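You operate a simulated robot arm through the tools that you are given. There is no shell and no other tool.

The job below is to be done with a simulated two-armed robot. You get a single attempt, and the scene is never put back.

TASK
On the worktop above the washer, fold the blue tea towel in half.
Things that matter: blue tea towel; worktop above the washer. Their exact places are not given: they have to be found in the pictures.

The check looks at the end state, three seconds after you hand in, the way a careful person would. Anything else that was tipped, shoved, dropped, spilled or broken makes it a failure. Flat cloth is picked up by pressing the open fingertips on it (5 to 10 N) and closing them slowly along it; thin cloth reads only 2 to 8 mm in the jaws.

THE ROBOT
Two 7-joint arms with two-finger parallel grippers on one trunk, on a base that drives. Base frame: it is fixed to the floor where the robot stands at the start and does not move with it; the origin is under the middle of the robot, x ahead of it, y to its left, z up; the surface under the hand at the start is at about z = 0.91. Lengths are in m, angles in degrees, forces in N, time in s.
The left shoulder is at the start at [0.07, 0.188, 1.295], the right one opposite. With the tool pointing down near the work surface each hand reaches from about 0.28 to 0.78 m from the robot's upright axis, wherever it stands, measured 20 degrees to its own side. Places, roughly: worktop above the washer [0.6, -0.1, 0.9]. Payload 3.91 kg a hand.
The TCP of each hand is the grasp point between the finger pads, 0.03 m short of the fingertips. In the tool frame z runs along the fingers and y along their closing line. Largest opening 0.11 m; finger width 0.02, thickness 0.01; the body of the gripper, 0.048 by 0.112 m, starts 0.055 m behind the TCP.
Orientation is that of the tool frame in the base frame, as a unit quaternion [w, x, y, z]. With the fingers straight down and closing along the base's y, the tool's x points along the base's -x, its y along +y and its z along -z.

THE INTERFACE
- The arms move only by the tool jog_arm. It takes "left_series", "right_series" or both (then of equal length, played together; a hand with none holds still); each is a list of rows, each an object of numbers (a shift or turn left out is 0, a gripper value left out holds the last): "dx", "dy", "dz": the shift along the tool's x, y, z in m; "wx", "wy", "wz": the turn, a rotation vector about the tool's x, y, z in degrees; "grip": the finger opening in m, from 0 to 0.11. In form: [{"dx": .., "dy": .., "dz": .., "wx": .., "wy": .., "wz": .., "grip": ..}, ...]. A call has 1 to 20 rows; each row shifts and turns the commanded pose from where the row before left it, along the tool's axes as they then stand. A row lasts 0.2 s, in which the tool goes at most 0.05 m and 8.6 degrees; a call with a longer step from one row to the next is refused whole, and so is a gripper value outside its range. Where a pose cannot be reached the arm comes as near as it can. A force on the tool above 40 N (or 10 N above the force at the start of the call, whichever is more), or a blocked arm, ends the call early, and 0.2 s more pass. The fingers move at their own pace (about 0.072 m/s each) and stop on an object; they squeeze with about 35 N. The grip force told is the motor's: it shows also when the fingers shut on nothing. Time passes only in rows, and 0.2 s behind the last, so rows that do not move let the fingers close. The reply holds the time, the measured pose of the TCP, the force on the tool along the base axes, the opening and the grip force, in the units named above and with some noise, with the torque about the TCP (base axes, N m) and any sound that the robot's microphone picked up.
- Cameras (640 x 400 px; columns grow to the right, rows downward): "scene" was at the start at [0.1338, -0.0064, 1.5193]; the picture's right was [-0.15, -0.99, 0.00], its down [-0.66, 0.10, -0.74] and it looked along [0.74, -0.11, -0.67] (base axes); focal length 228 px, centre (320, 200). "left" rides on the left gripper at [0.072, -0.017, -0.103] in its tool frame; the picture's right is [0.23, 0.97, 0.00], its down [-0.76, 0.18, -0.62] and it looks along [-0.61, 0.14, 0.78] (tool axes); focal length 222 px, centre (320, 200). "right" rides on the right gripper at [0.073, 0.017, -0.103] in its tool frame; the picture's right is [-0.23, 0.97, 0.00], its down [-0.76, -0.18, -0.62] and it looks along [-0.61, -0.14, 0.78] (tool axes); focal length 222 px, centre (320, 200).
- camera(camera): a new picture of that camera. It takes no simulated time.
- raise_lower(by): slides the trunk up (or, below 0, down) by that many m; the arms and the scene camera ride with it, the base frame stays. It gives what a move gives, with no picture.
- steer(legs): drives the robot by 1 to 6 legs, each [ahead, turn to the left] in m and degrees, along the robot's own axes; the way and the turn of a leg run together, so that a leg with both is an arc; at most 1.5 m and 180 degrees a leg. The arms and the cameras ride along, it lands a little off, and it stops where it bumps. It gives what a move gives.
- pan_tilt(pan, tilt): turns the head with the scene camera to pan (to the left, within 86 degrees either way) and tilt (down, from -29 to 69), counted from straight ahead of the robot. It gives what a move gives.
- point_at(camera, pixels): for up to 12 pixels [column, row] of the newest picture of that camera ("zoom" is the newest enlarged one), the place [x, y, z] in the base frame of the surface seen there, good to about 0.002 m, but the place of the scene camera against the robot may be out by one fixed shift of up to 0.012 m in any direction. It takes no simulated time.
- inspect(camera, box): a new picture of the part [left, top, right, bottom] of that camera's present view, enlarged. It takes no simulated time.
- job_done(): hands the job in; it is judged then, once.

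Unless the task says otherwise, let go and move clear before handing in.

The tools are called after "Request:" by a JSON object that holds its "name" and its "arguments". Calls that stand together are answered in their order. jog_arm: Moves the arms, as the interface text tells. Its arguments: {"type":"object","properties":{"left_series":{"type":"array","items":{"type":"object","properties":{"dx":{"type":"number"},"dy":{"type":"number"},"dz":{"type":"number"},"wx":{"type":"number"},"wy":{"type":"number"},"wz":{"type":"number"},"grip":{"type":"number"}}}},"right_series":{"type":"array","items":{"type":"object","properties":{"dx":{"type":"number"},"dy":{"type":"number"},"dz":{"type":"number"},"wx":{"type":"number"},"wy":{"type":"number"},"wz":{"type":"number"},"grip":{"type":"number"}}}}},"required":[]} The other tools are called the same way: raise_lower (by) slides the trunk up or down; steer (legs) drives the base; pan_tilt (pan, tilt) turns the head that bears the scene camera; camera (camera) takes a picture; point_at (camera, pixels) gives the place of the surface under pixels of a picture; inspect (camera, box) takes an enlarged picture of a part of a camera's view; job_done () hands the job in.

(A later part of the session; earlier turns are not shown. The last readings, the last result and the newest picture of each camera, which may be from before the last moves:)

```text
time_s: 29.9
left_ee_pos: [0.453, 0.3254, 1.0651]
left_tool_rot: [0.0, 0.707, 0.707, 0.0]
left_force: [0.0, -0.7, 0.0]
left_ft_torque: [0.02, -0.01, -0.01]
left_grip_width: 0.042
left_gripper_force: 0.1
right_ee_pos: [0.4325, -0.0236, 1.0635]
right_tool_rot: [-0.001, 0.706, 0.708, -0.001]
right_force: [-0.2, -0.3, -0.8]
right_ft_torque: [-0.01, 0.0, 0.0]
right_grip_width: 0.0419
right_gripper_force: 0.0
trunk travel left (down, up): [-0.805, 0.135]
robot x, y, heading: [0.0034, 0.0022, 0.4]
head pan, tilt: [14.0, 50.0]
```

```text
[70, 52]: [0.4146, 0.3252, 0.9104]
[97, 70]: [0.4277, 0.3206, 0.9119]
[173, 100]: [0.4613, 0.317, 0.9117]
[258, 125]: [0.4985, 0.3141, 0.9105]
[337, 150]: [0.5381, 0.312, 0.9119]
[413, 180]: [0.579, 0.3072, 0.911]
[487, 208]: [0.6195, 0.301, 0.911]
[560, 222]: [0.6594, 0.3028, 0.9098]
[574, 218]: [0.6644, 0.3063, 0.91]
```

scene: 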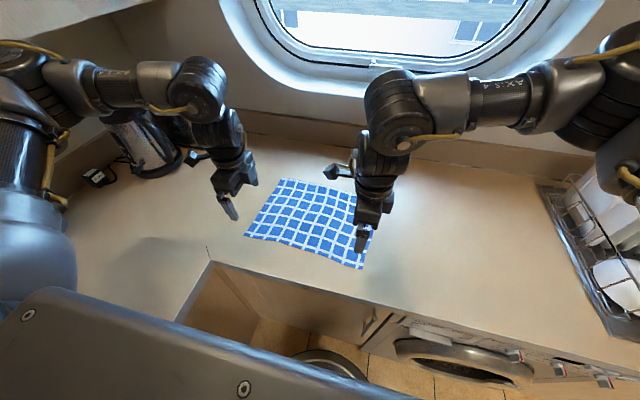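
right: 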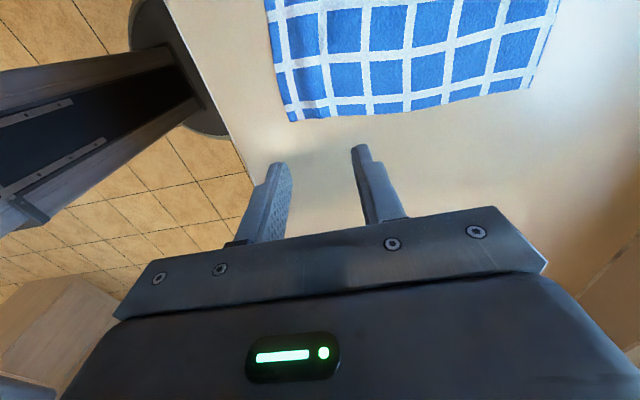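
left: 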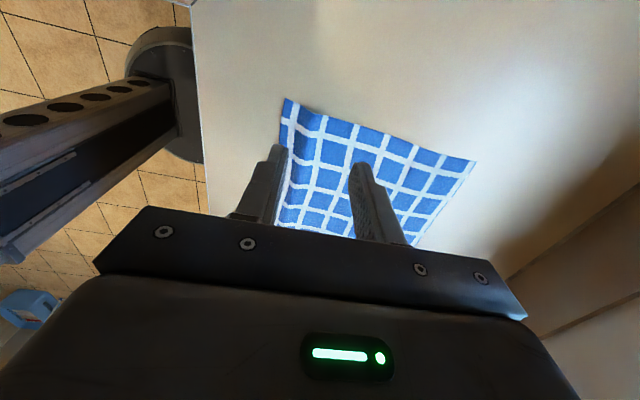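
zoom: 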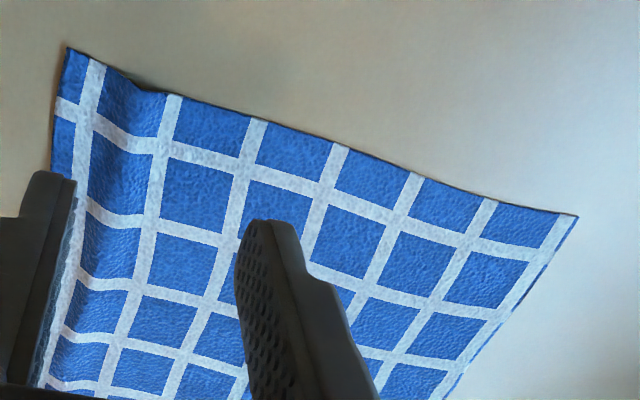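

Lines run at about 4 cm pitch. The material mid-line is 4 mm nearer than the 4th line on the left (x≈0.534 at y 0.31) and 2.5 mm nearer on the right (x≈0.523 at y -0.04). I'll move both hands over it about 1.8 cm in from the sides, with a small 3° turn, and stop just above the cloth.

Request:
{"name": "jog_arm", "arguments": {"left_series": [{"dx": -0.0079, "dy": 0.0201, "dz": 0.027, "grip": 0.042}, {"dx": -0.0079, "dy": 0.0201, "dz": 0.027}, {"dx": -0.0079, "dy": 0.0201, "dz": 0.027}, {"dx": -0.0079, "dy": 0.0201, "dz": 0.027}, {"wz": 3}, {}, {}], "right_series": [{"dx": 0.0009, "dy": 0.0227, "dz": 0.0265, "grip": 0.042}, {"dx": 0.0009, "dy": 0.0227, "dz": 0.0265}, {"dx": 0.0009, "dy": 0.0227, "dz": 0.0265}, {"dx": 0.0009, "dy": 0.0227, "dz": 0.0265}, {"wz": 3}, {}, {}]}}

Request:
{"name": "inspect", "arguments": {"camera": "left", "box": [200, 80, 440, 230]}}

Request:
{"name": "inspect", "arguments": {"camera": "right", "box": [200, 80, 440, 230]}}

Request:
{"name": "inspect", "arguments": {"camera": "scene", "box": [180, 120, 436, 290]}}

```text
time_s: 31.5
left_ee_pos: [0.5329, 0.2923, 0.9576]
left_tool_rot: [0.0, 0.725, 0.688, 0.0]
left_force: [0.1, 0.0, -0.2]
left_ft_torque: [-0.01, 0.0, 0.0]
left_grip_width: 0.0418
left_gripper_force: 0.1
right_ee_pos: [0.5218, -0.0228, 0.9598]
right_tool_rot: [0.001, 0.724, 0.689, 0.0]
right_force: [-0.1, 1.1, 0.5]
right_ft_torque: [0.01, -0.01, 0.0]
right_grip_width: 0.0417
right_gripper_force: 0.2
trunk travel left (down, up): [-0.805, 0.135]
robot x, y, heading: [0.002, 0.0026, -0.2]
head pan, tilt: [14.0, 50.0]
```

```text
2.67 times, centred on (320, 155) of left
```

zoom: 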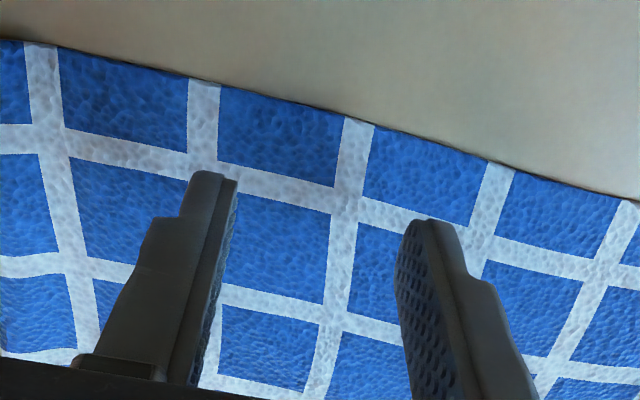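

```text
2.67 times, centred on (320, 155) of right
```

zoom: 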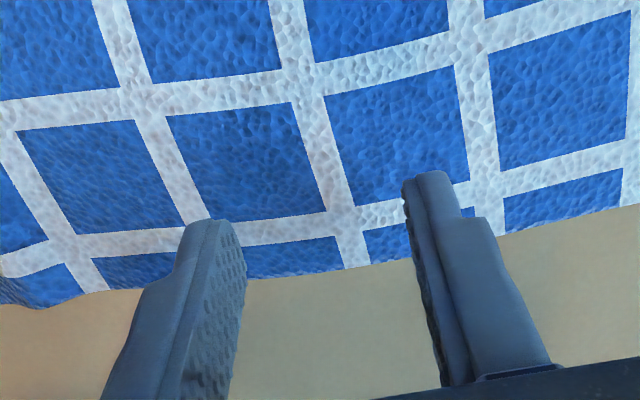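

```text
2.35 times, centred on (308, 205) of scene
```

zoom: 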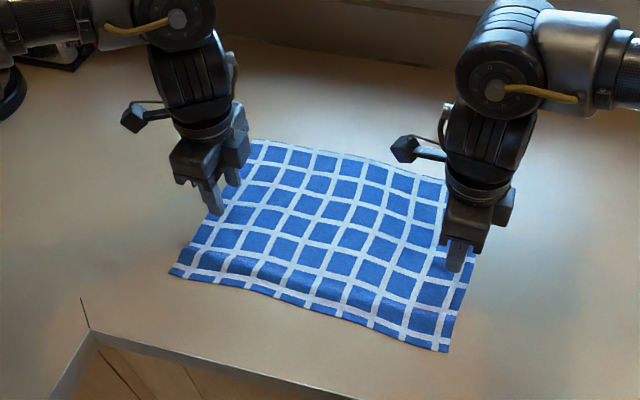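

Line 4 lies between the fingers in both views (left zoom (350,160), right zoom (335,200)). I'll check its exact place against the TCPs before pressing.

Request:
{"name": "point_at", "arguments": {"camera": "left", "pixels": [[334, 127], [331, 148], [327, 170], [277, 113], [387, 144]]}}

Request:
{"name": "point_at", "arguments": {"camera": "right", "pixels": [[332, 168], [324, 149], [315, 120], [280, 145], [388, 150], [352, 178]]}}

```text
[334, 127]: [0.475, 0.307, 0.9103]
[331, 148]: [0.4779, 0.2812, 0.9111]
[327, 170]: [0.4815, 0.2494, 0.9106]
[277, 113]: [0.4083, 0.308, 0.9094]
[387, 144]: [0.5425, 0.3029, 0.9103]
```

```text
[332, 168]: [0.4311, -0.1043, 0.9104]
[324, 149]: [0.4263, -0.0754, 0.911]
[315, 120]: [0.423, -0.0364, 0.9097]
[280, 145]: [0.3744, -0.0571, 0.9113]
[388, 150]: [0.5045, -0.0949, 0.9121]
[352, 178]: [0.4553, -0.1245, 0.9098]
```

Those values came from the older pictures, taken before the move. I'll take fresh wrist pictures and measure again.

Request:
{"name": "camera", "arguments": {"camera": "left"}}

Request:
{"name": "camera", "arguments": {"camera": "right"}}

Request:
{"name": "point_at", "arguments": {"camera": "left", "pixels": [[334, 127], [331, 148], [327, 170], [277, 113], [387, 144]]}}

Request:
{"name": "point_at", "arguments": {"camera": "right", "pixels": [[332, 168], [324, 149], [315, 120], [280, 145], [388, 150]]}}

```text
taken
```

left: 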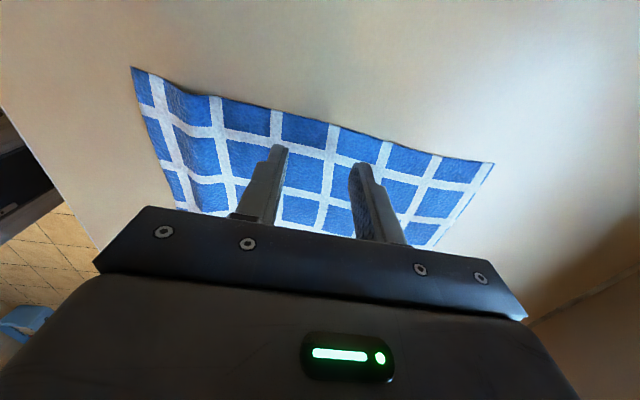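

```text
taken
```

right: 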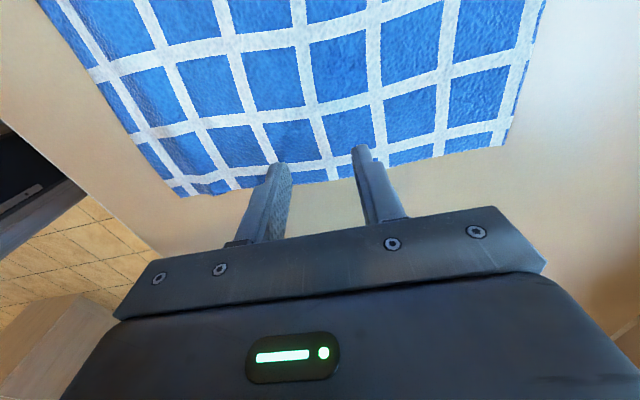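

```text
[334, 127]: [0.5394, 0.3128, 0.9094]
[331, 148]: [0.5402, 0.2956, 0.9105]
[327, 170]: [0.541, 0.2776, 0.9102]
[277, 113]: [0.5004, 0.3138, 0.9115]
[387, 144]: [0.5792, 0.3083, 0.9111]
```

```text
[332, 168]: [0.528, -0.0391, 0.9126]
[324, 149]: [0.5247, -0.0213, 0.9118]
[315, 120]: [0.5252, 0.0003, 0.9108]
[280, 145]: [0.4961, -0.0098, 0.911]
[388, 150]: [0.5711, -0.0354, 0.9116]
```

Line 4 is at x=0.540 (left) and 0.5255 (right), so the mid-line is at 0.536 and 0.523. I'll shift the left hand by +3 mm and the right by +1 mm in x and lower both to just above contact.

Request:
{"name": "jog_arm", "arguments": {"left_series": [{"dy": 0.003, "dz": 0.006}, {"dz": 0.005}, {"dz": 0.002}, {}, {}], "right_series": [{"dy": 0.001, "dz": 0.007}, {"dz": 0.006}, {"dz": 0.002}, {}, {}]}}

```text
time_s: 32.7
left_ee_pos: [0.5343, 0.2925, 0.9461]
left_tool_rot: [0.0, 0.725, 0.688, 0.0]
left_force: [0.1, 0.9, -0.1]
left_ft_torque: [0.0, 0.01, 0.0]
left_grip_width: 0.0419
left_gripper_force: 0.1
right_ee_pos: [0.5224, -0.0223, 0.9438]
right_tool_rot: [-0.001, 0.725, 0.689, 0.0]
right_force: [-0.2, 0.5, -0.2]
right_ft_torque: [0.01, 0.0, 0.0]
right_grip_width: 0.0418
right_gripper_force: 0.2
trunk travel left (down, up): [-0.805, 0.135]
robot x, y, heading: [-0.0008, 0.0021, -0.2]
head pan, tilt: [14.0, 50.0]
```

Request:
{"name": "jog_arm", "arguments": {"left_series": [{"dy": 0.001, "dz": 0.002}, {"dz": 0.001}, {}], "right_series": [{"dz": 0.001}, {"dz": 0.0005}, {}]}}

```text
time_s: 33.5
left_ee_pos: [0.5358, 0.2912, 0.9422]
left_tool_rot: [0.0, 0.726, 0.688, 0.0]
left_force: [-0.1, -0.1, 0.1]
left_ft_torque: [0.0, -0.05, -0.05]
left_grip_width: 0.0421
left_gripper_force: 0.0
right_ee_pos: [0.5247, -0.0209, 0.9431]
right_tool_rot: [-0.002, 0.725, 0.689, 0.0]
right_force: [-0.5, 0.3, 0.0]
right_ft_torque: [0.01, 0.02, 0.01]
right_grip_width: 0.042
right_gripper_force: 0.1
trunk travel left (down, up): [-0.805, 0.135]
robot x, y, heading: [-0.0011, 0.0002, 0.1]
head pan, tilt: [14.0, 50.0]
```

Request:
{"name": "jog_arm", "arguments": {"left_series": [{"dz": 0.001}, {}], "right_series": [{"dz": 0.001}, {}]}}

```text
time_s: 34.1
left_ee_pos: [0.5354, 0.2921, 0.9419]
left_tool_rot: [0.0, 0.725, 0.689, 0.001]
left_force: [0.2, 0.1, 1.8]
left_ft_torque: [-0.03, 0.0, -0.01]
left_grip_width: 0.0421
left_gripper_force: 0.0
right_ee_pos: [0.5236, -0.0228, 0.9428]
right_tool_rot: [0.0, 0.725, 0.689, 0.0]
right_force: [0.2, 0.1, -0.1]
right_ft_torque: [-0.01, -0.02, 0.0]
right_grip_width: 0.0419
right_gripper_force: 0.1
trunk travel left (down, up): [-0.805, 0.135]
robot x, y, heading: [0.0018, -0.002, -0.1]
head pan, tilt: [14.0, 50.0]
```

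The left hand is just touching (1.8 N) and the right is not there yet. I'll go a little deeper on each.

Request:
{"name": "jog_arm", "arguments": {"left_series": [{"dz": 0.0007}, {}], "right_series": [{"dz": 0.0011}, {}]}}

```text
time_s: 34.7
left_ee_pos: [0.5357, 0.2926, 0.9412]
left_tool_rot: [0.0, 0.725, 0.689, 0.001]
left_force: [1.8, 1.2, 9.7]
left_ft_torque: [0.08, -0.01, -0.01]
left_grip_width: 0.0422
left_gripper_force: 0.0
right_ee_pos: [0.5234, -0.0214, 0.941]
right_tool_rot: [0.0, 0.725, 0.689, 0.001]
right_force: [1.5, 0.6, 4.1]
right_ft_torque: [0.01, 0.05, -0.02]
right_grip_width: 0.0419
right_gripper_force: 0.2
trunk travel left (down, up): [-0.805, 0.135]
robot x, y, heading: [-0.002, 0.0033, -0.2]
head pan, tilt: [14.0, 50.0]
```

The press is 9.7 N on the left and 4.1 N on the right. I'll add 0.4 mm on the right and close both slowly.

Request:
{"name": "jog_arm", "arguments": {"left_series": [{}, {"grip": 0.04}, {"grip": 0.038}, {"grip": 0.036}, {"grip": 0.034}, {"grip": 0.032}, {"grip": 0.03}, {"grip": 0.028}, {"grip": 0.026}, {"grip": 0.024}, {"grip": 0.022}], "right_series": [{"dz": 0.0004}, {"grip": 0.04}, {"grip": 0.038}, {"grip": 0.036}, {"grip": 0.034}, {"grip": 0.032}, {"grip": 0.03}, {"grip": 0.028}, {"grip": 0.026}, {"grip": 0.024}, {"grip": 0.022}]}}

Request:
{"name": "inspect", "arguments": {"camera": "left", "box": [200, 80, 440, 230]}}

Request:
{"name": "inspect", "arguments": {"camera": "right", "box": [200, 80, 440, 230]}}

```text
time_s: 37.1
left_ee_pos: [0.5351, 0.2927, 0.9409]
left_tool_rot: [0.001, 0.725, 0.688, 0.001]
left_force: [-1.2, 0.1, 13.4]
left_ft_torque: [0.06, 0.06, 0.02]
left_grip_width: 0.0224
left_gripper_force: 0.2
right_ee_pos: [0.523, -0.0225, 0.942]
right_tool_rot: [0.0, 0.725, 0.689, 0.002]
right_force: [1.1, 0.5, 1.9]
right_ft_torque: [-0.04, -0.05, -0.02]
right_grip_width: 0.0214
right_gripper_force: 0.0
trunk travel left (down, up): [-0.805, 0.135]
robot x, y, heading: [0.0007, 0.0006, 0.0]
head pan, tilt: [14.0, 50.0]
```

```text
2.67 times, centred on (320, 155) of left
```

zoom: 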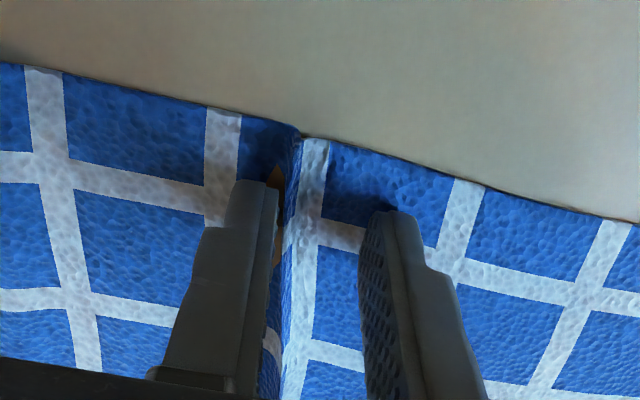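

```text
2.67 times, centred on (320, 155) of right
```

zoom: 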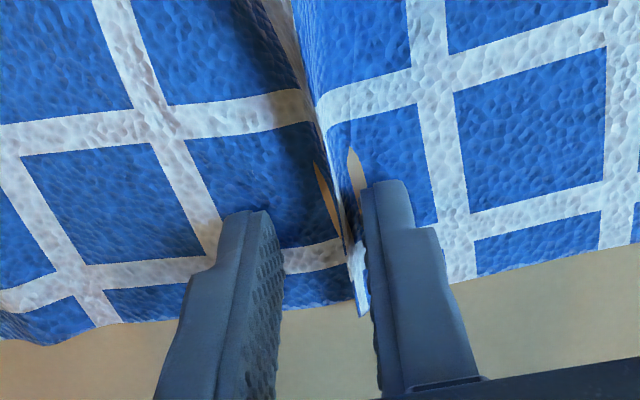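

A ridge stands along line 4 in both views, as intended: left zoom (290,250), right zoom (335,200). I'll keep closing, with a touch more press on the right.

Request:
{"name": "jog_arm", "arguments": {"left_series": [{"dz": -0.0002, "grip": 0.02}, {"grip": 0.018}, {"grip": 0.016}, {"grip": 0.014}, {"grip": 0.012}, {"grip": 0.01}, {"grip": 0.008}, {"grip": 0.006}, {"grip": 0.004}, {"grip": 0.002}, {"grip": 0.0}, {}, {}], "right_series": [{"dz": 0.0004, "grip": 0.02}, {"grip": 0.018}, {"grip": 0.016}, {"grip": 0.014}, {"grip": 0.012}, {"grip": 0.01}, {"grip": 0.008}, {"grip": 0.006}, {"grip": 0.004}, {"grip": 0.002}, {"grip": 0.0}, {}, {}]}}

Request:
{"name": "inspect", "arguments": {"camera": "left", "box": [200, 80, 440, 230]}}

Request:
{"name": "inspect", "arguments": {"camera": "right", "box": [200, 80, 440, 230]}}

Request:
{"name": "inspect", "arguments": {"camera": "scene", "box": [180, 120, 436, 290]}}

```text
time_s: 39.9
left_ee_pos: [0.5346, 0.2898, 0.9406]
left_tool_rot: [0.001, 0.726, 0.688, 0.001]
left_force: [0.2, -1.4, 16.5]
left_ft_torque: [0.01, 0.05, -0.03]
left_grip_width: 0.0025
left_gripper_force: 34.8
right_ee_pos: [0.5229, -0.0237, 0.9412]
right_tool_rot: [0.0, 0.725, 0.689, 0.001]
right_force: [-0.1, 0.8, 0.5]
right_ft_torque: [-0.01, 0.0, 0.01]
right_grip_width: 0.0027
right_gripper_force: 35.2
trunk travel left (down, up): [-0.805, 0.135]
robot x, y, heading: [-0.0006, 0.0001, 0.1]
head pan, tilt: [14.0, 50.0]
```

```text
2.67 times, centred on (320, 155) of left
```

zoom: 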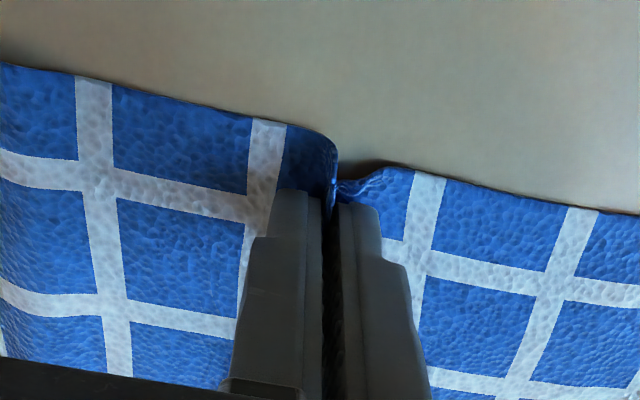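

```text
2.67 times, centred on (320, 155) of right
```

zoom: 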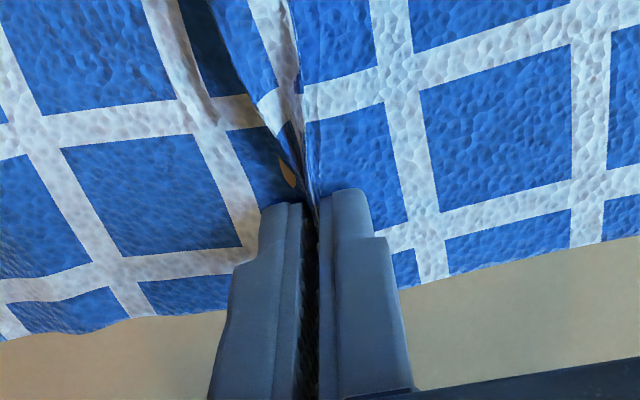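

```text
2.35 times, centred on (308, 205) of scene
```

zoom: 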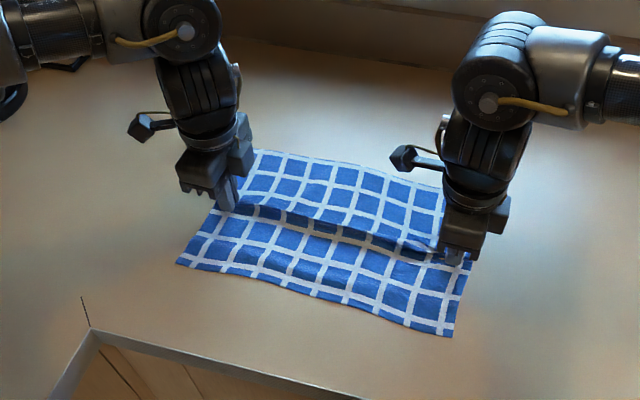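

Both hands hold the ridge (2.5 mm and 2.7 mm at 35 N), and a straight ridge runs across the towel between them. I'll lift slowly by 6 cm and check.

Request:
{"name": "jog_arm", "arguments": {"left_series": [{"dz": -0.005}, {"dz": -0.005}, {"dz": -0.01}, {"dz": -0.01}, {"dz": -0.01}, {"dz": -0.01}, {"dz": -0.01}, {}], "right_series": [{"dz": -0.005}, {"dz": -0.005}, {"dz": -0.01}, {"dz": -0.01}, {"dz": -0.01}, {"dz": -0.01}, {"dz": -0.01}, {}]}}

Request:
{"name": "inspect", "arguments": {"camera": "scene", "box": [180, 120, 436, 290]}}

Request:
{"name": "camera", "arguments": {"camera": "left"}}

Request:
{"name": "camera", "arguments": {"camera": "right"}}

```text
time_s: 41.7
left_ee_pos: [0.5364, 0.2924, 1.0007]
left_tool_rot: [0.0, 0.725, 0.689, 0.0]
left_force: [-0.4, -0.8, 0.1]
left_ft_torque: [-0.03, -0.02, -0.03]
left_grip_width: 0.0024
left_gripper_force: 34.7
right_ee_pos: [0.5256, -0.0219, 1.0011]
right_tool_rot: [0.0, 0.724, 0.689, 0.0]
right_force: [-0.4, 1.4, 0.6]
right_ft_torque: [0.0, 0.02, -0.02]
right_grip_width: 0.0026
right_gripper_force: 34.5
trunk travel left (down, up): [-0.805, 0.135]
robot x, y, heading: [-0.0027, -0.0019, 0.1]
head pan, tilt: [14.0, 50.0]
```

```text
2.35 times, centred on (308, 205) of scene
```

zoom: 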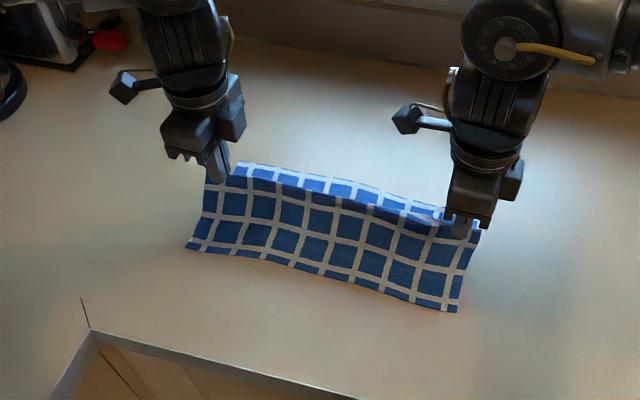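

```text
taken
```

left: 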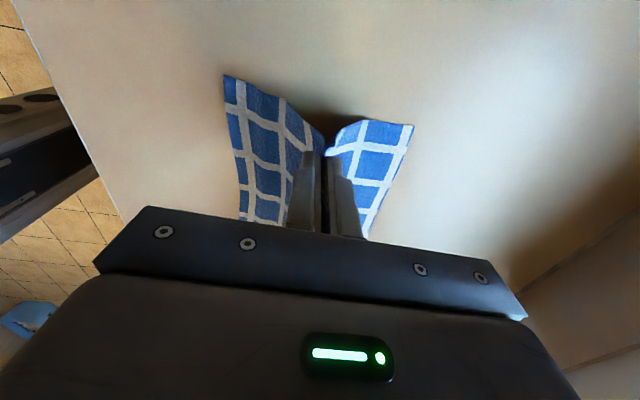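

```text
taken
```

right: 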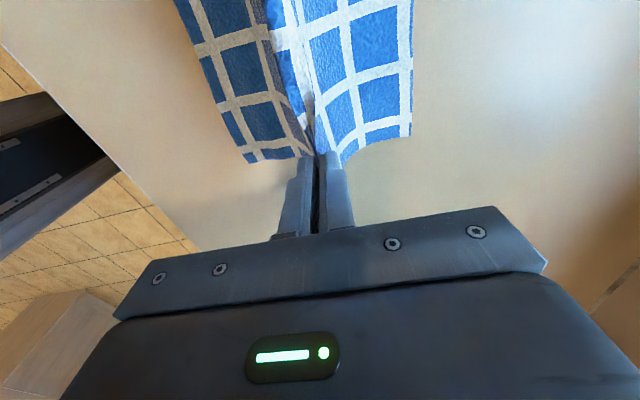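

The towel now hangs like a tent from a clean fold line. I'll lift another 5 cm and draw the hands slightly apart so the fold line stays straight.

Request:
{"name": "jog_arm", "arguments": {"left_series": [{"dx": 0.001, "dz": -0.008}, {"dx": 0.001, "dz": -0.008}, {"dx": 0.001, "dz": -0.008}, {"dx": 0.001, "dz": -0.008}, {"dz": -0.008}, {"dz": -0.008}, {}, {}], "right_series": [{"dx": -0.001, "dz": -0.008}, {"dx": -0.001, "dz": -0.008}, {"dx": -0.001, "dz": -0.008}, {"dx": -0.001, "dz": -0.008}, {"dz": -0.008}, {"dz": -0.008}, {}, {}]}}

Request:
{"name": "inspect", "arguments": {"camera": "scene", "box": [180, 120, 436, 290]}}

Request:
{"name": "camera", "arguments": {"camera": "left"}}

Request:
{"name": "camera", "arguments": {"camera": "right"}}

```text
time_s: 43.5
left_ee_pos: [0.5363, 0.2953, 1.0483]
left_tool_rot: [0.0, 0.725, 0.689, 0.001]
left_force: [0.1, -5.3, -0.3]
left_ft_torque: [-0.18, -0.02, 0.01]
left_grip_width: 0.0023
left_gripper_force: 35.5
right_ee_pos: [0.5234, -0.0254, 1.0492]
right_tool_rot: [-0.001, 0.725, 0.689, 0.0]
right_force: [0.4, 5.8, -0.2]
right_ft_torque: [0.14, 0.02, -0.02]
right_grip_width: 0.0026
right_gripper_force: 34.7
trunk travel left (down, up): [-0.805, 0.135]
robot x, y, heading: [-0.0012, -0.0019, 0.0]
head pan, tilt: [14.0, 50.0]
```

```text
2.35 times, centred on (308, 205) of scene
```

zoom: 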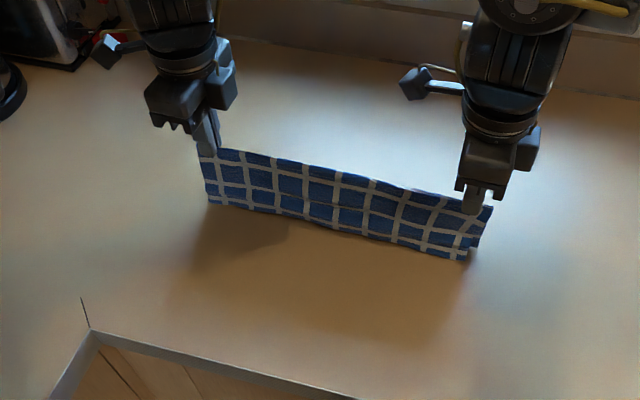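

```text
taken
```

left: 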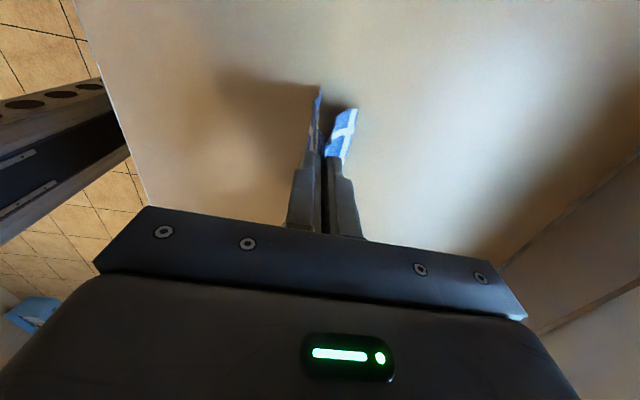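

```text
taken
```

right: 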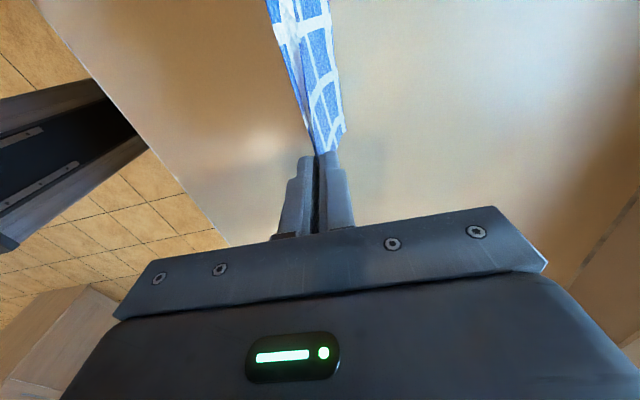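

The towel hangs vertically with the fold line taut (about 5 N sideways) and its bottom edges near the worktop. I'll relax the tension by 1 mm per hand and tilt both grippers 35° so the fingers point forward and down, which lets the fold line land almost flat when I lay it toward the robot.

Request:
{"name": "jog_arm", "arguments": {"left_series": [{"dx": -0.001, "wx": -5}, {"wx": -5}, {"wx": -5}, {"wx": -5}, {"wx": -5}, {"wx": -5}, {"wx": -5}, {}], "right_series": [{"dx": 0.001, "wx": -5}, {"wx": -5}, {"wx": -5}, {"wx": -5}, {"wx": -5}, {"wx": -5}, {"wx": -5}, {}]}}

Request:
{"name": "camera", "arguments": {"camera": "scene"}}

Request:
{"name": "camera", "arguments": {"camera": "left"}}

Request:
{"name": "camera", "arguments": {"camera": "right"}}

```text
time_s: 45.3
left_ee_pos: [0.5364, 0.2962, 1.0476]
left_tool_rot: [0.218, 0.692, 0.657, 0.207]
left_force: [0.1, -5.1, -0.9]
left_ft_torque: [-0.07, 0.06, -0.05]
left_grip_width: 0.0021
left_gripper_force: 35.1
right_ee_pos: [0.524, -0.0246, 1.0487]
right_tool_rot: [0.218, 0.691, 0.657, 0.208]
right_force: [1.1, 5.4, -0.5]
right_ft_torque: [0.08, 0.02, 0.09]
right_grip_width: 0.0028
right_gripper_force: 35.5
trunk travel left (down, up): [-0.805, 0.135]
robot x, y, heading: [-0.0007, 0.0016, -0.0]
head pan, tilt: [14.0, 50.0]
```

```text
taken
```

scene: 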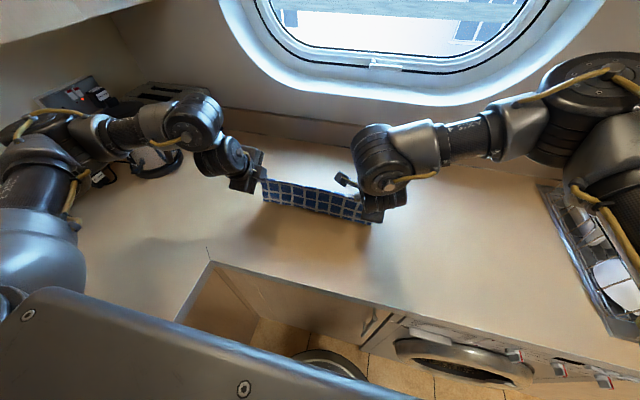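

```text
taken
```

left: 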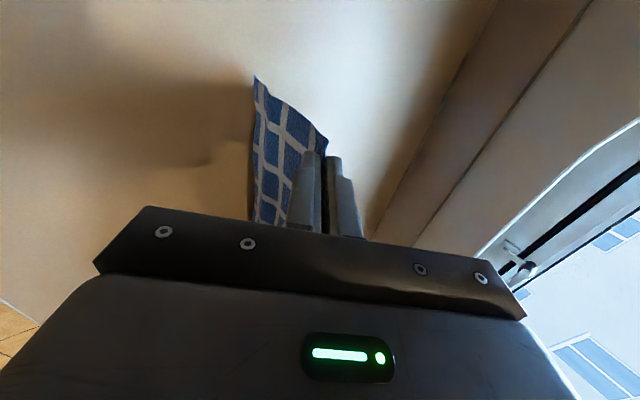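

```text
taken
```

right: 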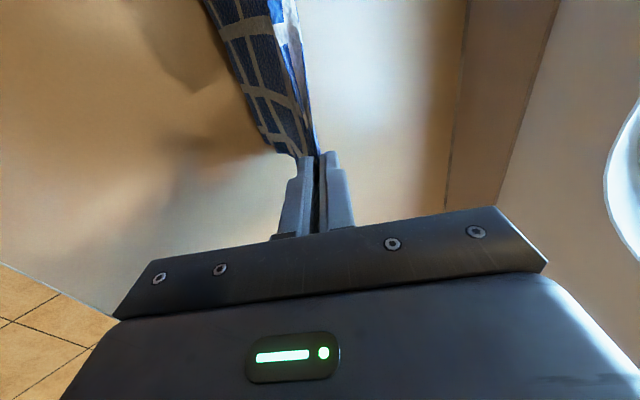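

The tilt is right: tool z is now (0.57,-0.03,-0.82). The right elbow appears in front of the dish rack in the scene picture near (590,200), so I'll check its height against the rack before moving.

Request:
{"name": "point_at", "arguments": {"camera": "scene", "pixels": [[570, 190], [600, 220], [545, 130], [590, 245], [620, 280], [620, 180], [560, 210], [630, 240], [265, 185], [262, 200], [366, 220], [315, 210]]}}

Request:
{"name": "inspect", "arguments": {"camera": "scene", "box": [480, 30, 640, 330]}}

Request:
{"name": "inspect", "arguments": {"camera": "scene", "box": [220, 150, 412, 250]}}

```text
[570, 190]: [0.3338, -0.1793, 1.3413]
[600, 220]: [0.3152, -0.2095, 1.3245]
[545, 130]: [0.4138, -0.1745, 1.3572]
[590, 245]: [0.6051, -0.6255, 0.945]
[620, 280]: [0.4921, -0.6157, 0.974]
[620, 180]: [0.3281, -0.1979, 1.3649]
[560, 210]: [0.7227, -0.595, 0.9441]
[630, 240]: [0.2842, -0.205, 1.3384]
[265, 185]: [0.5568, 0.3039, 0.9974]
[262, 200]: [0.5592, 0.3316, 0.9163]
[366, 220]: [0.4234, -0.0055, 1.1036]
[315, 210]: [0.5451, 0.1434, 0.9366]
```

```text
1.33 times, centred on (560, 180) of scene
```

zoom: 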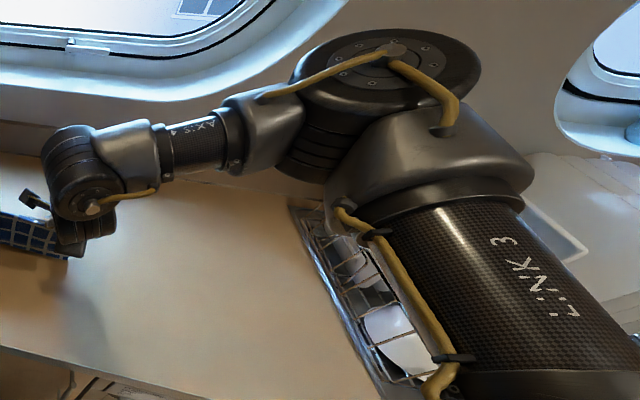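

```text
3.33 times, centred on (316, 200) of scene
```

zoom: 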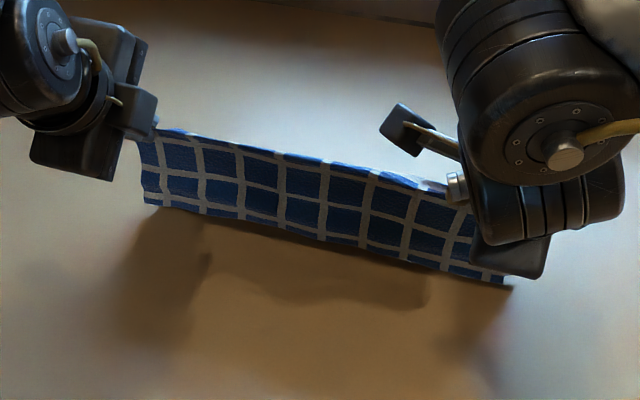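

The right elbow is at z≈1.34, far above the rack, so it's clear. I'll lay the hanging towel down toward the robot along an arc about its bottom edges, doing the first half slowly and then checking.

Request:
{"name": "jog_arm", "arguments": {"left_series": [{"dy": -0.00447, "dz": 0.00115}, {"dy": -0.00447, "dz": 0.00115}, {"dy": -0.00746, "dz": -0.00242}, {"dy": -0.00746, "dz": -0.00242}, {"dy": -0.00872, "dz": -0.00324}, {"dy": -0.00872, "dz": -0.00324}, {"dy": -0.009, "dz": -0.00154}, {"dy": -0.009, "dz": -0.00154}, {}], "right_series": [{"dy": -0.00447, "dz": 0.00115}, {"dy": -0.00447, "dz": 0.00115}, {"dy": -0.00746, "dz": -0.00242}, {"dy": -0.00746, "dz": -0.00242}, {"dy": -0.00872, "dz": -0.00324}, {"dy": -0.00872, "dz": -0.00324}, {"dy": -0.009, "dz": -0.00154}, {"dy": -0.009, "dz": -0.00154}, {}]}}

Request:
{"name": "inspect", "arguments": {"camera": "scene", "box": [200, 140, 420, 277]}}

Request:
{"name": "camera", "arguments": {"camera": "left"}}

Request:
{"name": "camera", "arguments": {"camera": "right"}}

```text
time_s: 47.3
left_ee_pos: [0.4804, 0.2979, 1.0231]
left_tool_rot: [0.218, 0.692, 0.657, 0.207]
left_force: [-0.5, -4.6, -1.1]
left_ft_torque: [-0.08, 0.07, -0.08]
left_grip_width: 0.0023
left_gripper_force: 34.7
right_ee_pos: [0.4695, -0.022, 1.0238]
right_tool_rot: [0.218, 0.691, 0.657, 0.207]
right_force: [0.7, 4.0, 0.9]
right_ft_torque: [0.12, 0.03, 0.05]
right_grip_width: 0.0026
right_gripper_force: 35.7
trunk travel left (down, up): [-0.805, 0.135]
robot x, y, heading: [-0.0028, -0.0005, 0.0]
head pan, tilt: [14.0, 50.0]
```

```text
2.91 times, centred on (310, 208) of scene
```

zoom: 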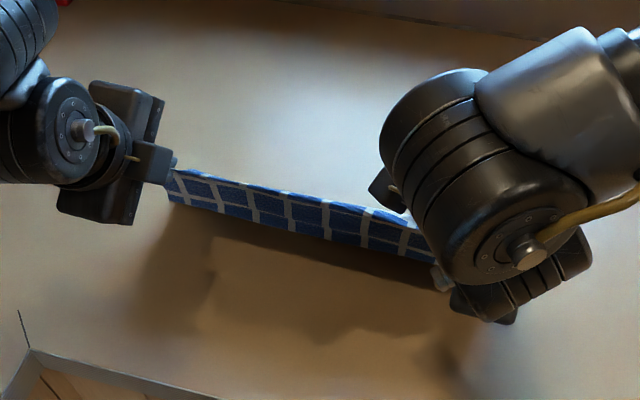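

```text
taken
```

left: 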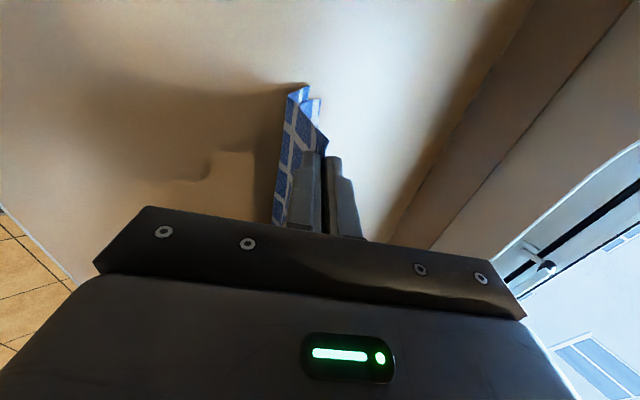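

```text
taken
```

right: 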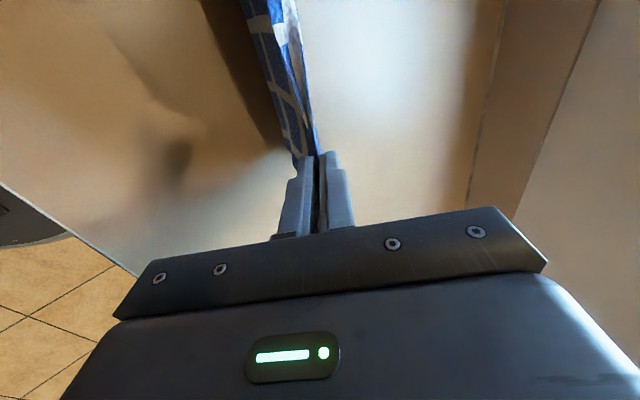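

The towel is leaning with its fold toward the robot. I'll measure where the two bottom edges are, at left view pixels (297,92), (284,160) and (316,105), before going on.

Request:
{"name": "point_at", "arguments": {"camera": "left", "pixels": [[297, 93], [290, 120], [284, 160], [279, 200], [305, 88], [316, 103], [318, 125], [310, 125]]}}

Request:
{"name": "inspect", "arguments": {"camera": "left", "box": [240, 60, 400, 240]}}

Request:
{"name": "inspect", "arguments": {"camera": "right", "box": [200, 0, 420, 180]}}

Request:
{"name": "point_at", "arguments": {"camera": "right", "pixels": [[240, 5], [265, 80], [285, 130], [296, 160], [300, 20], [305, 100], [270, 40]]}}

```text
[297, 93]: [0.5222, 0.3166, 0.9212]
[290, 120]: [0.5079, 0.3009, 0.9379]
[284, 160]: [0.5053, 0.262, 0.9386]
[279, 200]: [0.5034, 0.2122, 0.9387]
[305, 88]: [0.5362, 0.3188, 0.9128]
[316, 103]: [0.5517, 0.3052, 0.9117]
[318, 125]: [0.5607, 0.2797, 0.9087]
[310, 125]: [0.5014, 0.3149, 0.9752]
```

```text
2.22 times, centred on (320, 150) of left
```

zoom: 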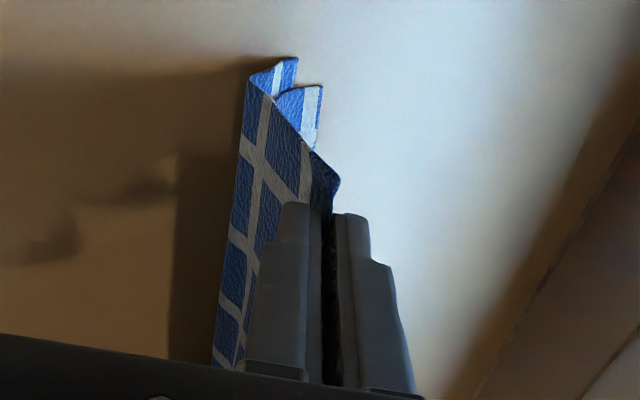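

```text
2.22 times, centred on (310, 90) of right
```

zoom: 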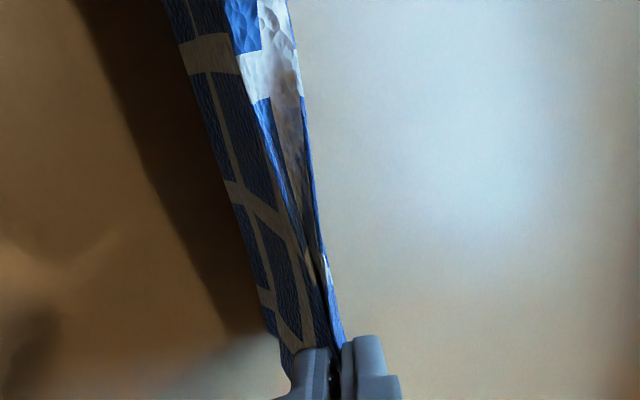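

```text
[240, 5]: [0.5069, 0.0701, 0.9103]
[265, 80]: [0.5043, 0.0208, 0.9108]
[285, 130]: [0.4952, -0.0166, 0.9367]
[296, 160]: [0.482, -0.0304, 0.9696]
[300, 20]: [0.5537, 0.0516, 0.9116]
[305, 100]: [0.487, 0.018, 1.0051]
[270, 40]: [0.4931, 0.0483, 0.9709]
```

The near layer's bottom edge trails at x≈0.536 and the far layer's at about 0.552, both on the worktop and pointing the right way. I'll keep lowering toward the robot with a slight pull so both layers draw taut and even.

Request:
{"name": "jog_arm", "arguments": {"left_series": [{"dy": -0.00758, "dz": -0.00226}, {"dy": -0.00758, "dz": -0.00226}, {"dy": -0.00844, "dz": -0.00103}, {"dy": -0.00844, "dz": -0.00103}, {"dy": -0.0082, "dz": 0.00037}, {"dy": -0.0082, "dz": 0.00037}, {"dy": -0.00795, "dz": 0.00176}, {"dy": -0.00795, "dz": 0.00176}, {"dy": -0.00713, "dz": 0.00233}, {"dy": -0.00713, "dz": 0.00233}, {"dy": -0.00631, "dz": 0.0029}, {"dy": -0.00631, "dz": 0.0029}, {}], "right_series": [{"dy": -0.00758, "dz": -0.00226}, {"dy": -0.00758, "dz": -0.00226}, {"dy": -0.00844, "dz": -0.00103}, {"dy": -0.00844, "dz": -0.00103}, {"dy": -0.0082, "dz": 0.00037}, {"dy": -0.0082, "dz": 0.00037}, {"dy": -0.00795, "dz": 0.00176}, {"dy": -0.00795, "dz": 0.00176}, {"dy": -0.00713, "dz": 0.00233}, {"dy": -0.00713, "dz": 0.00233}, {"dy": -0.00631, "dz": 0.0029}, {"dy": -0.00631, "dz": 0.0029}, {}]}}

Request:
{"name": "inspect", "arguments": {"camera": "scene", "box": [200, 140, 420, 277]}}

Request:
{"name": "camera", "arguments": {"camera": "left"}}

Request:
{"name": "camera", "arguments": {"camera": "right"}}

```text
time_s: 50.1
left_ee_pos: [0.4115, 0.3027, 0.9658]
left_tool_rot: [0.219, 0.691, 0.657, 0.207]
left_force: [0.3, -4.3, 0.2]
left_ft_torque: [-0.08, 0.04, -0.09]
left_grip_width: 0.0025
left_gripper_force: 35.0
right_ee_pos: [0.3986, -0.0177, 0.9657]
right_tool_rot: [0.218, 0.691, 0.657, 0.208]
right_force: [-0.3, 4.4, -0.7]
right_ft_torque: [0.08, 0.03, 0.04]
right_grip_width: 0.0028
right_gripper_force: 35.2
trunk travel left (down, up): [-0.805, 0.135]
robot x, y, heading: [0.0015, -0.0011, 0.0]
head pan, tilt: [14.0, 50.0]
```

```text
2.91 times, centred on (310, 208) of scene
```

zoom: 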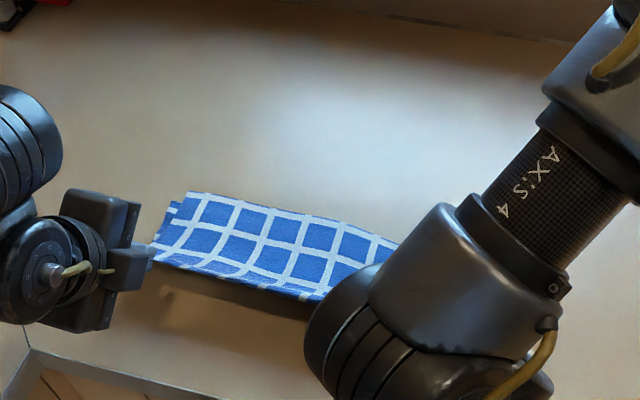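

```text
taken
```

left: 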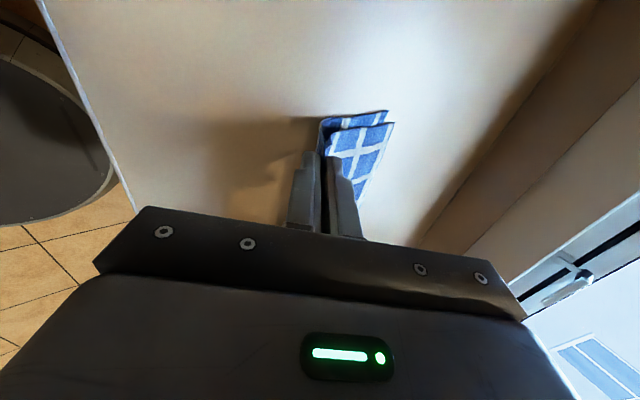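

```text
taken
```

right: 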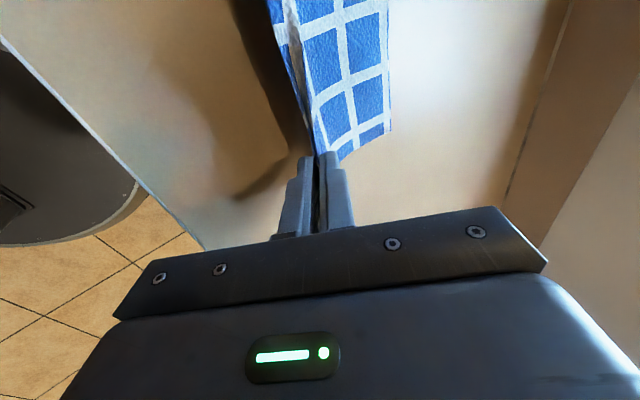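

The towel is nearly down, with its tips about 3 cm above the worktop and the two layers' edges close together at left view (385,112) and (392,125). I'll measure the edges before the last part.

Request:
{"name": "inspect", "arguments": {"camera": "left", "box": [280, 90, 420, 240]}}

Request:
{"name": "point_at", "arguments": {"camera": "left", "pixels": [[386, 113], [391, 125], [380, 160], [372, 180], [345, 120], [330, 122], [360, 140]]}}

Request:
{"name": "point_at", "arguments": {"camera": "right", "pixels": [[388, 10], [389, 70], [387, 125], [345, 155], [300, 30], [340, 80]]}}

Request:
{"name": "inspect", "arguments": {"camera": "right", "box": [240, 0, 420, 180]}}

```text
2.67 times, centred on (350, 165) of left
```

zoom: 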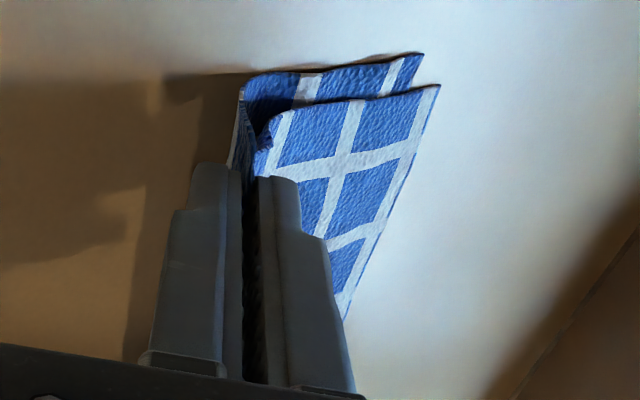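

```text
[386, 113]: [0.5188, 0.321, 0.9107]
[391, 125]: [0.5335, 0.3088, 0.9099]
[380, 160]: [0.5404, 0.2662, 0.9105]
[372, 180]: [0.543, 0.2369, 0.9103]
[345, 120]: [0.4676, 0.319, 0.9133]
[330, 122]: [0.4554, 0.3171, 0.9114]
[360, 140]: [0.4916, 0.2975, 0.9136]
```

```text
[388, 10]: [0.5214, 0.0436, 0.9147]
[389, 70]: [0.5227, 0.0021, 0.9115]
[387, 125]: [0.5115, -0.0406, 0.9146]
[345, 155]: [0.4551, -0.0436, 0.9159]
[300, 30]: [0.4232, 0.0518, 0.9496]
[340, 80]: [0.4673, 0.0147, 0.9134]
```

```text
2.22 times, centred on (330, 90) of right
```

zoom: 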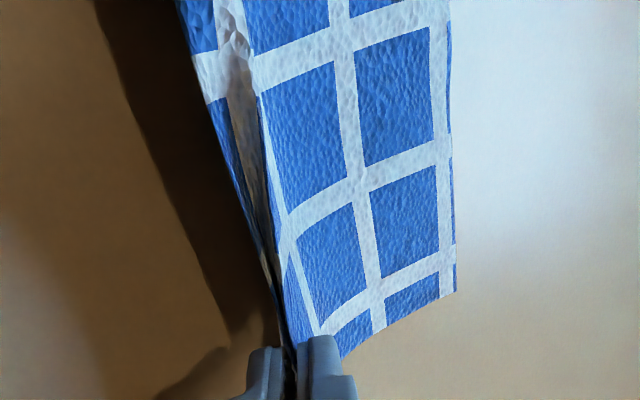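

The left edges differ by about 1.5 cm because the lower layer still has some slack. I'll lower to about 1.5 cm and drag gently toward the robot to pull both layers flat and even.

Request:
{"name": "jog_arm", "arguments": {"left_series": [{"dy": -0.00492, "dz": 0.00266}, {"dy": -0.00492, "dz": 0.00266}, {"dy": -0.00322, "dz": 0.0011}, {"dy": -0.00322, "dz": 0.0011}, {"dy": -0.0041, "dz": -0.00287}, {"dy": -0.0041, "dz": -0.00287}, {"dy": -0.0041, "dz": -0.00287}, {}], "right_series": [{"dy": -0.00492, "dz": 0.00266}, {"dy": -0.00492, "dz": 0.00266}, {"dy": -0.00322, "dz": 0.0011}, {"dy": -0.00322, "dz": 0.0011}, {"dy": -0.0041, "dz": -0.00287}, {"dy": -0.0041, "dz": -0.00287}, {"dy": -0.0041, "dz": -0.00287}, {}]}}

Request:
{"name": "inspect", "arguments": {"camera": "scene", "box": [200, 140, 420, 277]}}

Request:
{"name": "camera", "arguments": {"camera": "left"}}

Request:
{"name": "camera", "arguments": {"camera": "right"}}

```text
time_s: 51.9
left_ee_pos: [0.3936, 0.3046, 0.9463]
left_tool_rot: [0.219, 0.691, 0.657, 0.207]
left_force: [-0.3, -11.7, 0.3]
left_ft_torque: [-0.28, 0.0, -0.17]
left_grip_width: 0.0025
left_gripper_force: 34.8
left hand out of reach, approached as far as the arm can: row 6, 7
right_ee_pos: [0.3945, -0.0208, 0.9513]
right_tool_rot: [0.216, 0.692, 0.657, 0.207]
right_force: [0.0, 10.6, -0.3]
right_ft_torque: [0.27, 0.07, 0.21]
right_grip_width: 0.0027
right_gripper_force: 35.1
right hand out of reach, approached as far as the arm can: row 3, 5, 6, 7
trunk travel left (down, up): [-0.805, 0.135]
robot x, y, heading: [0.0008, 0.0032, 0.1]
head pan, tilt: [14.0, 50.0]
```

```text
2.91 times, centred on (310, 208) of scene
```

zoom: 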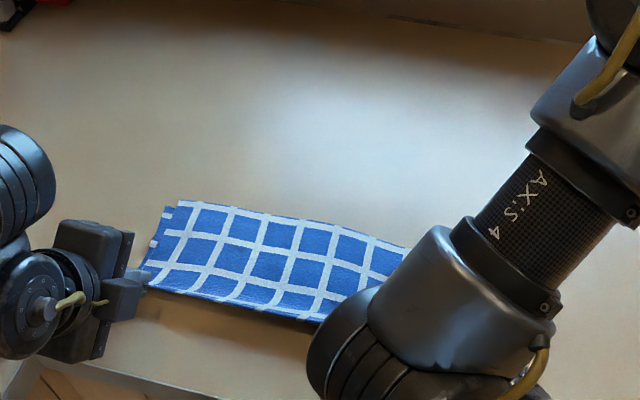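

```text
taken
```

left: 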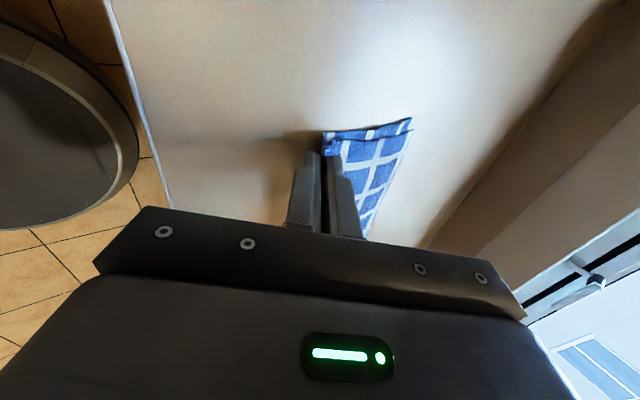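

```text
taken
```

right: 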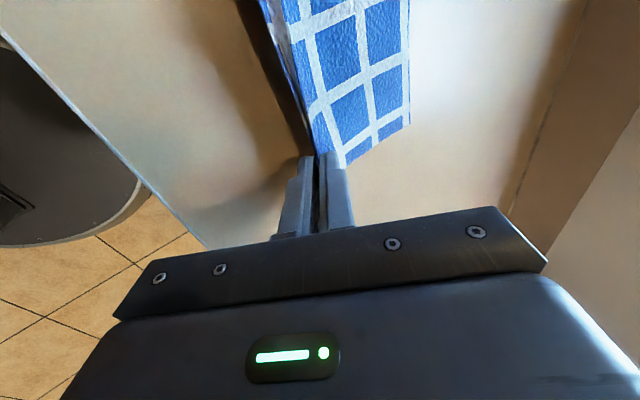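

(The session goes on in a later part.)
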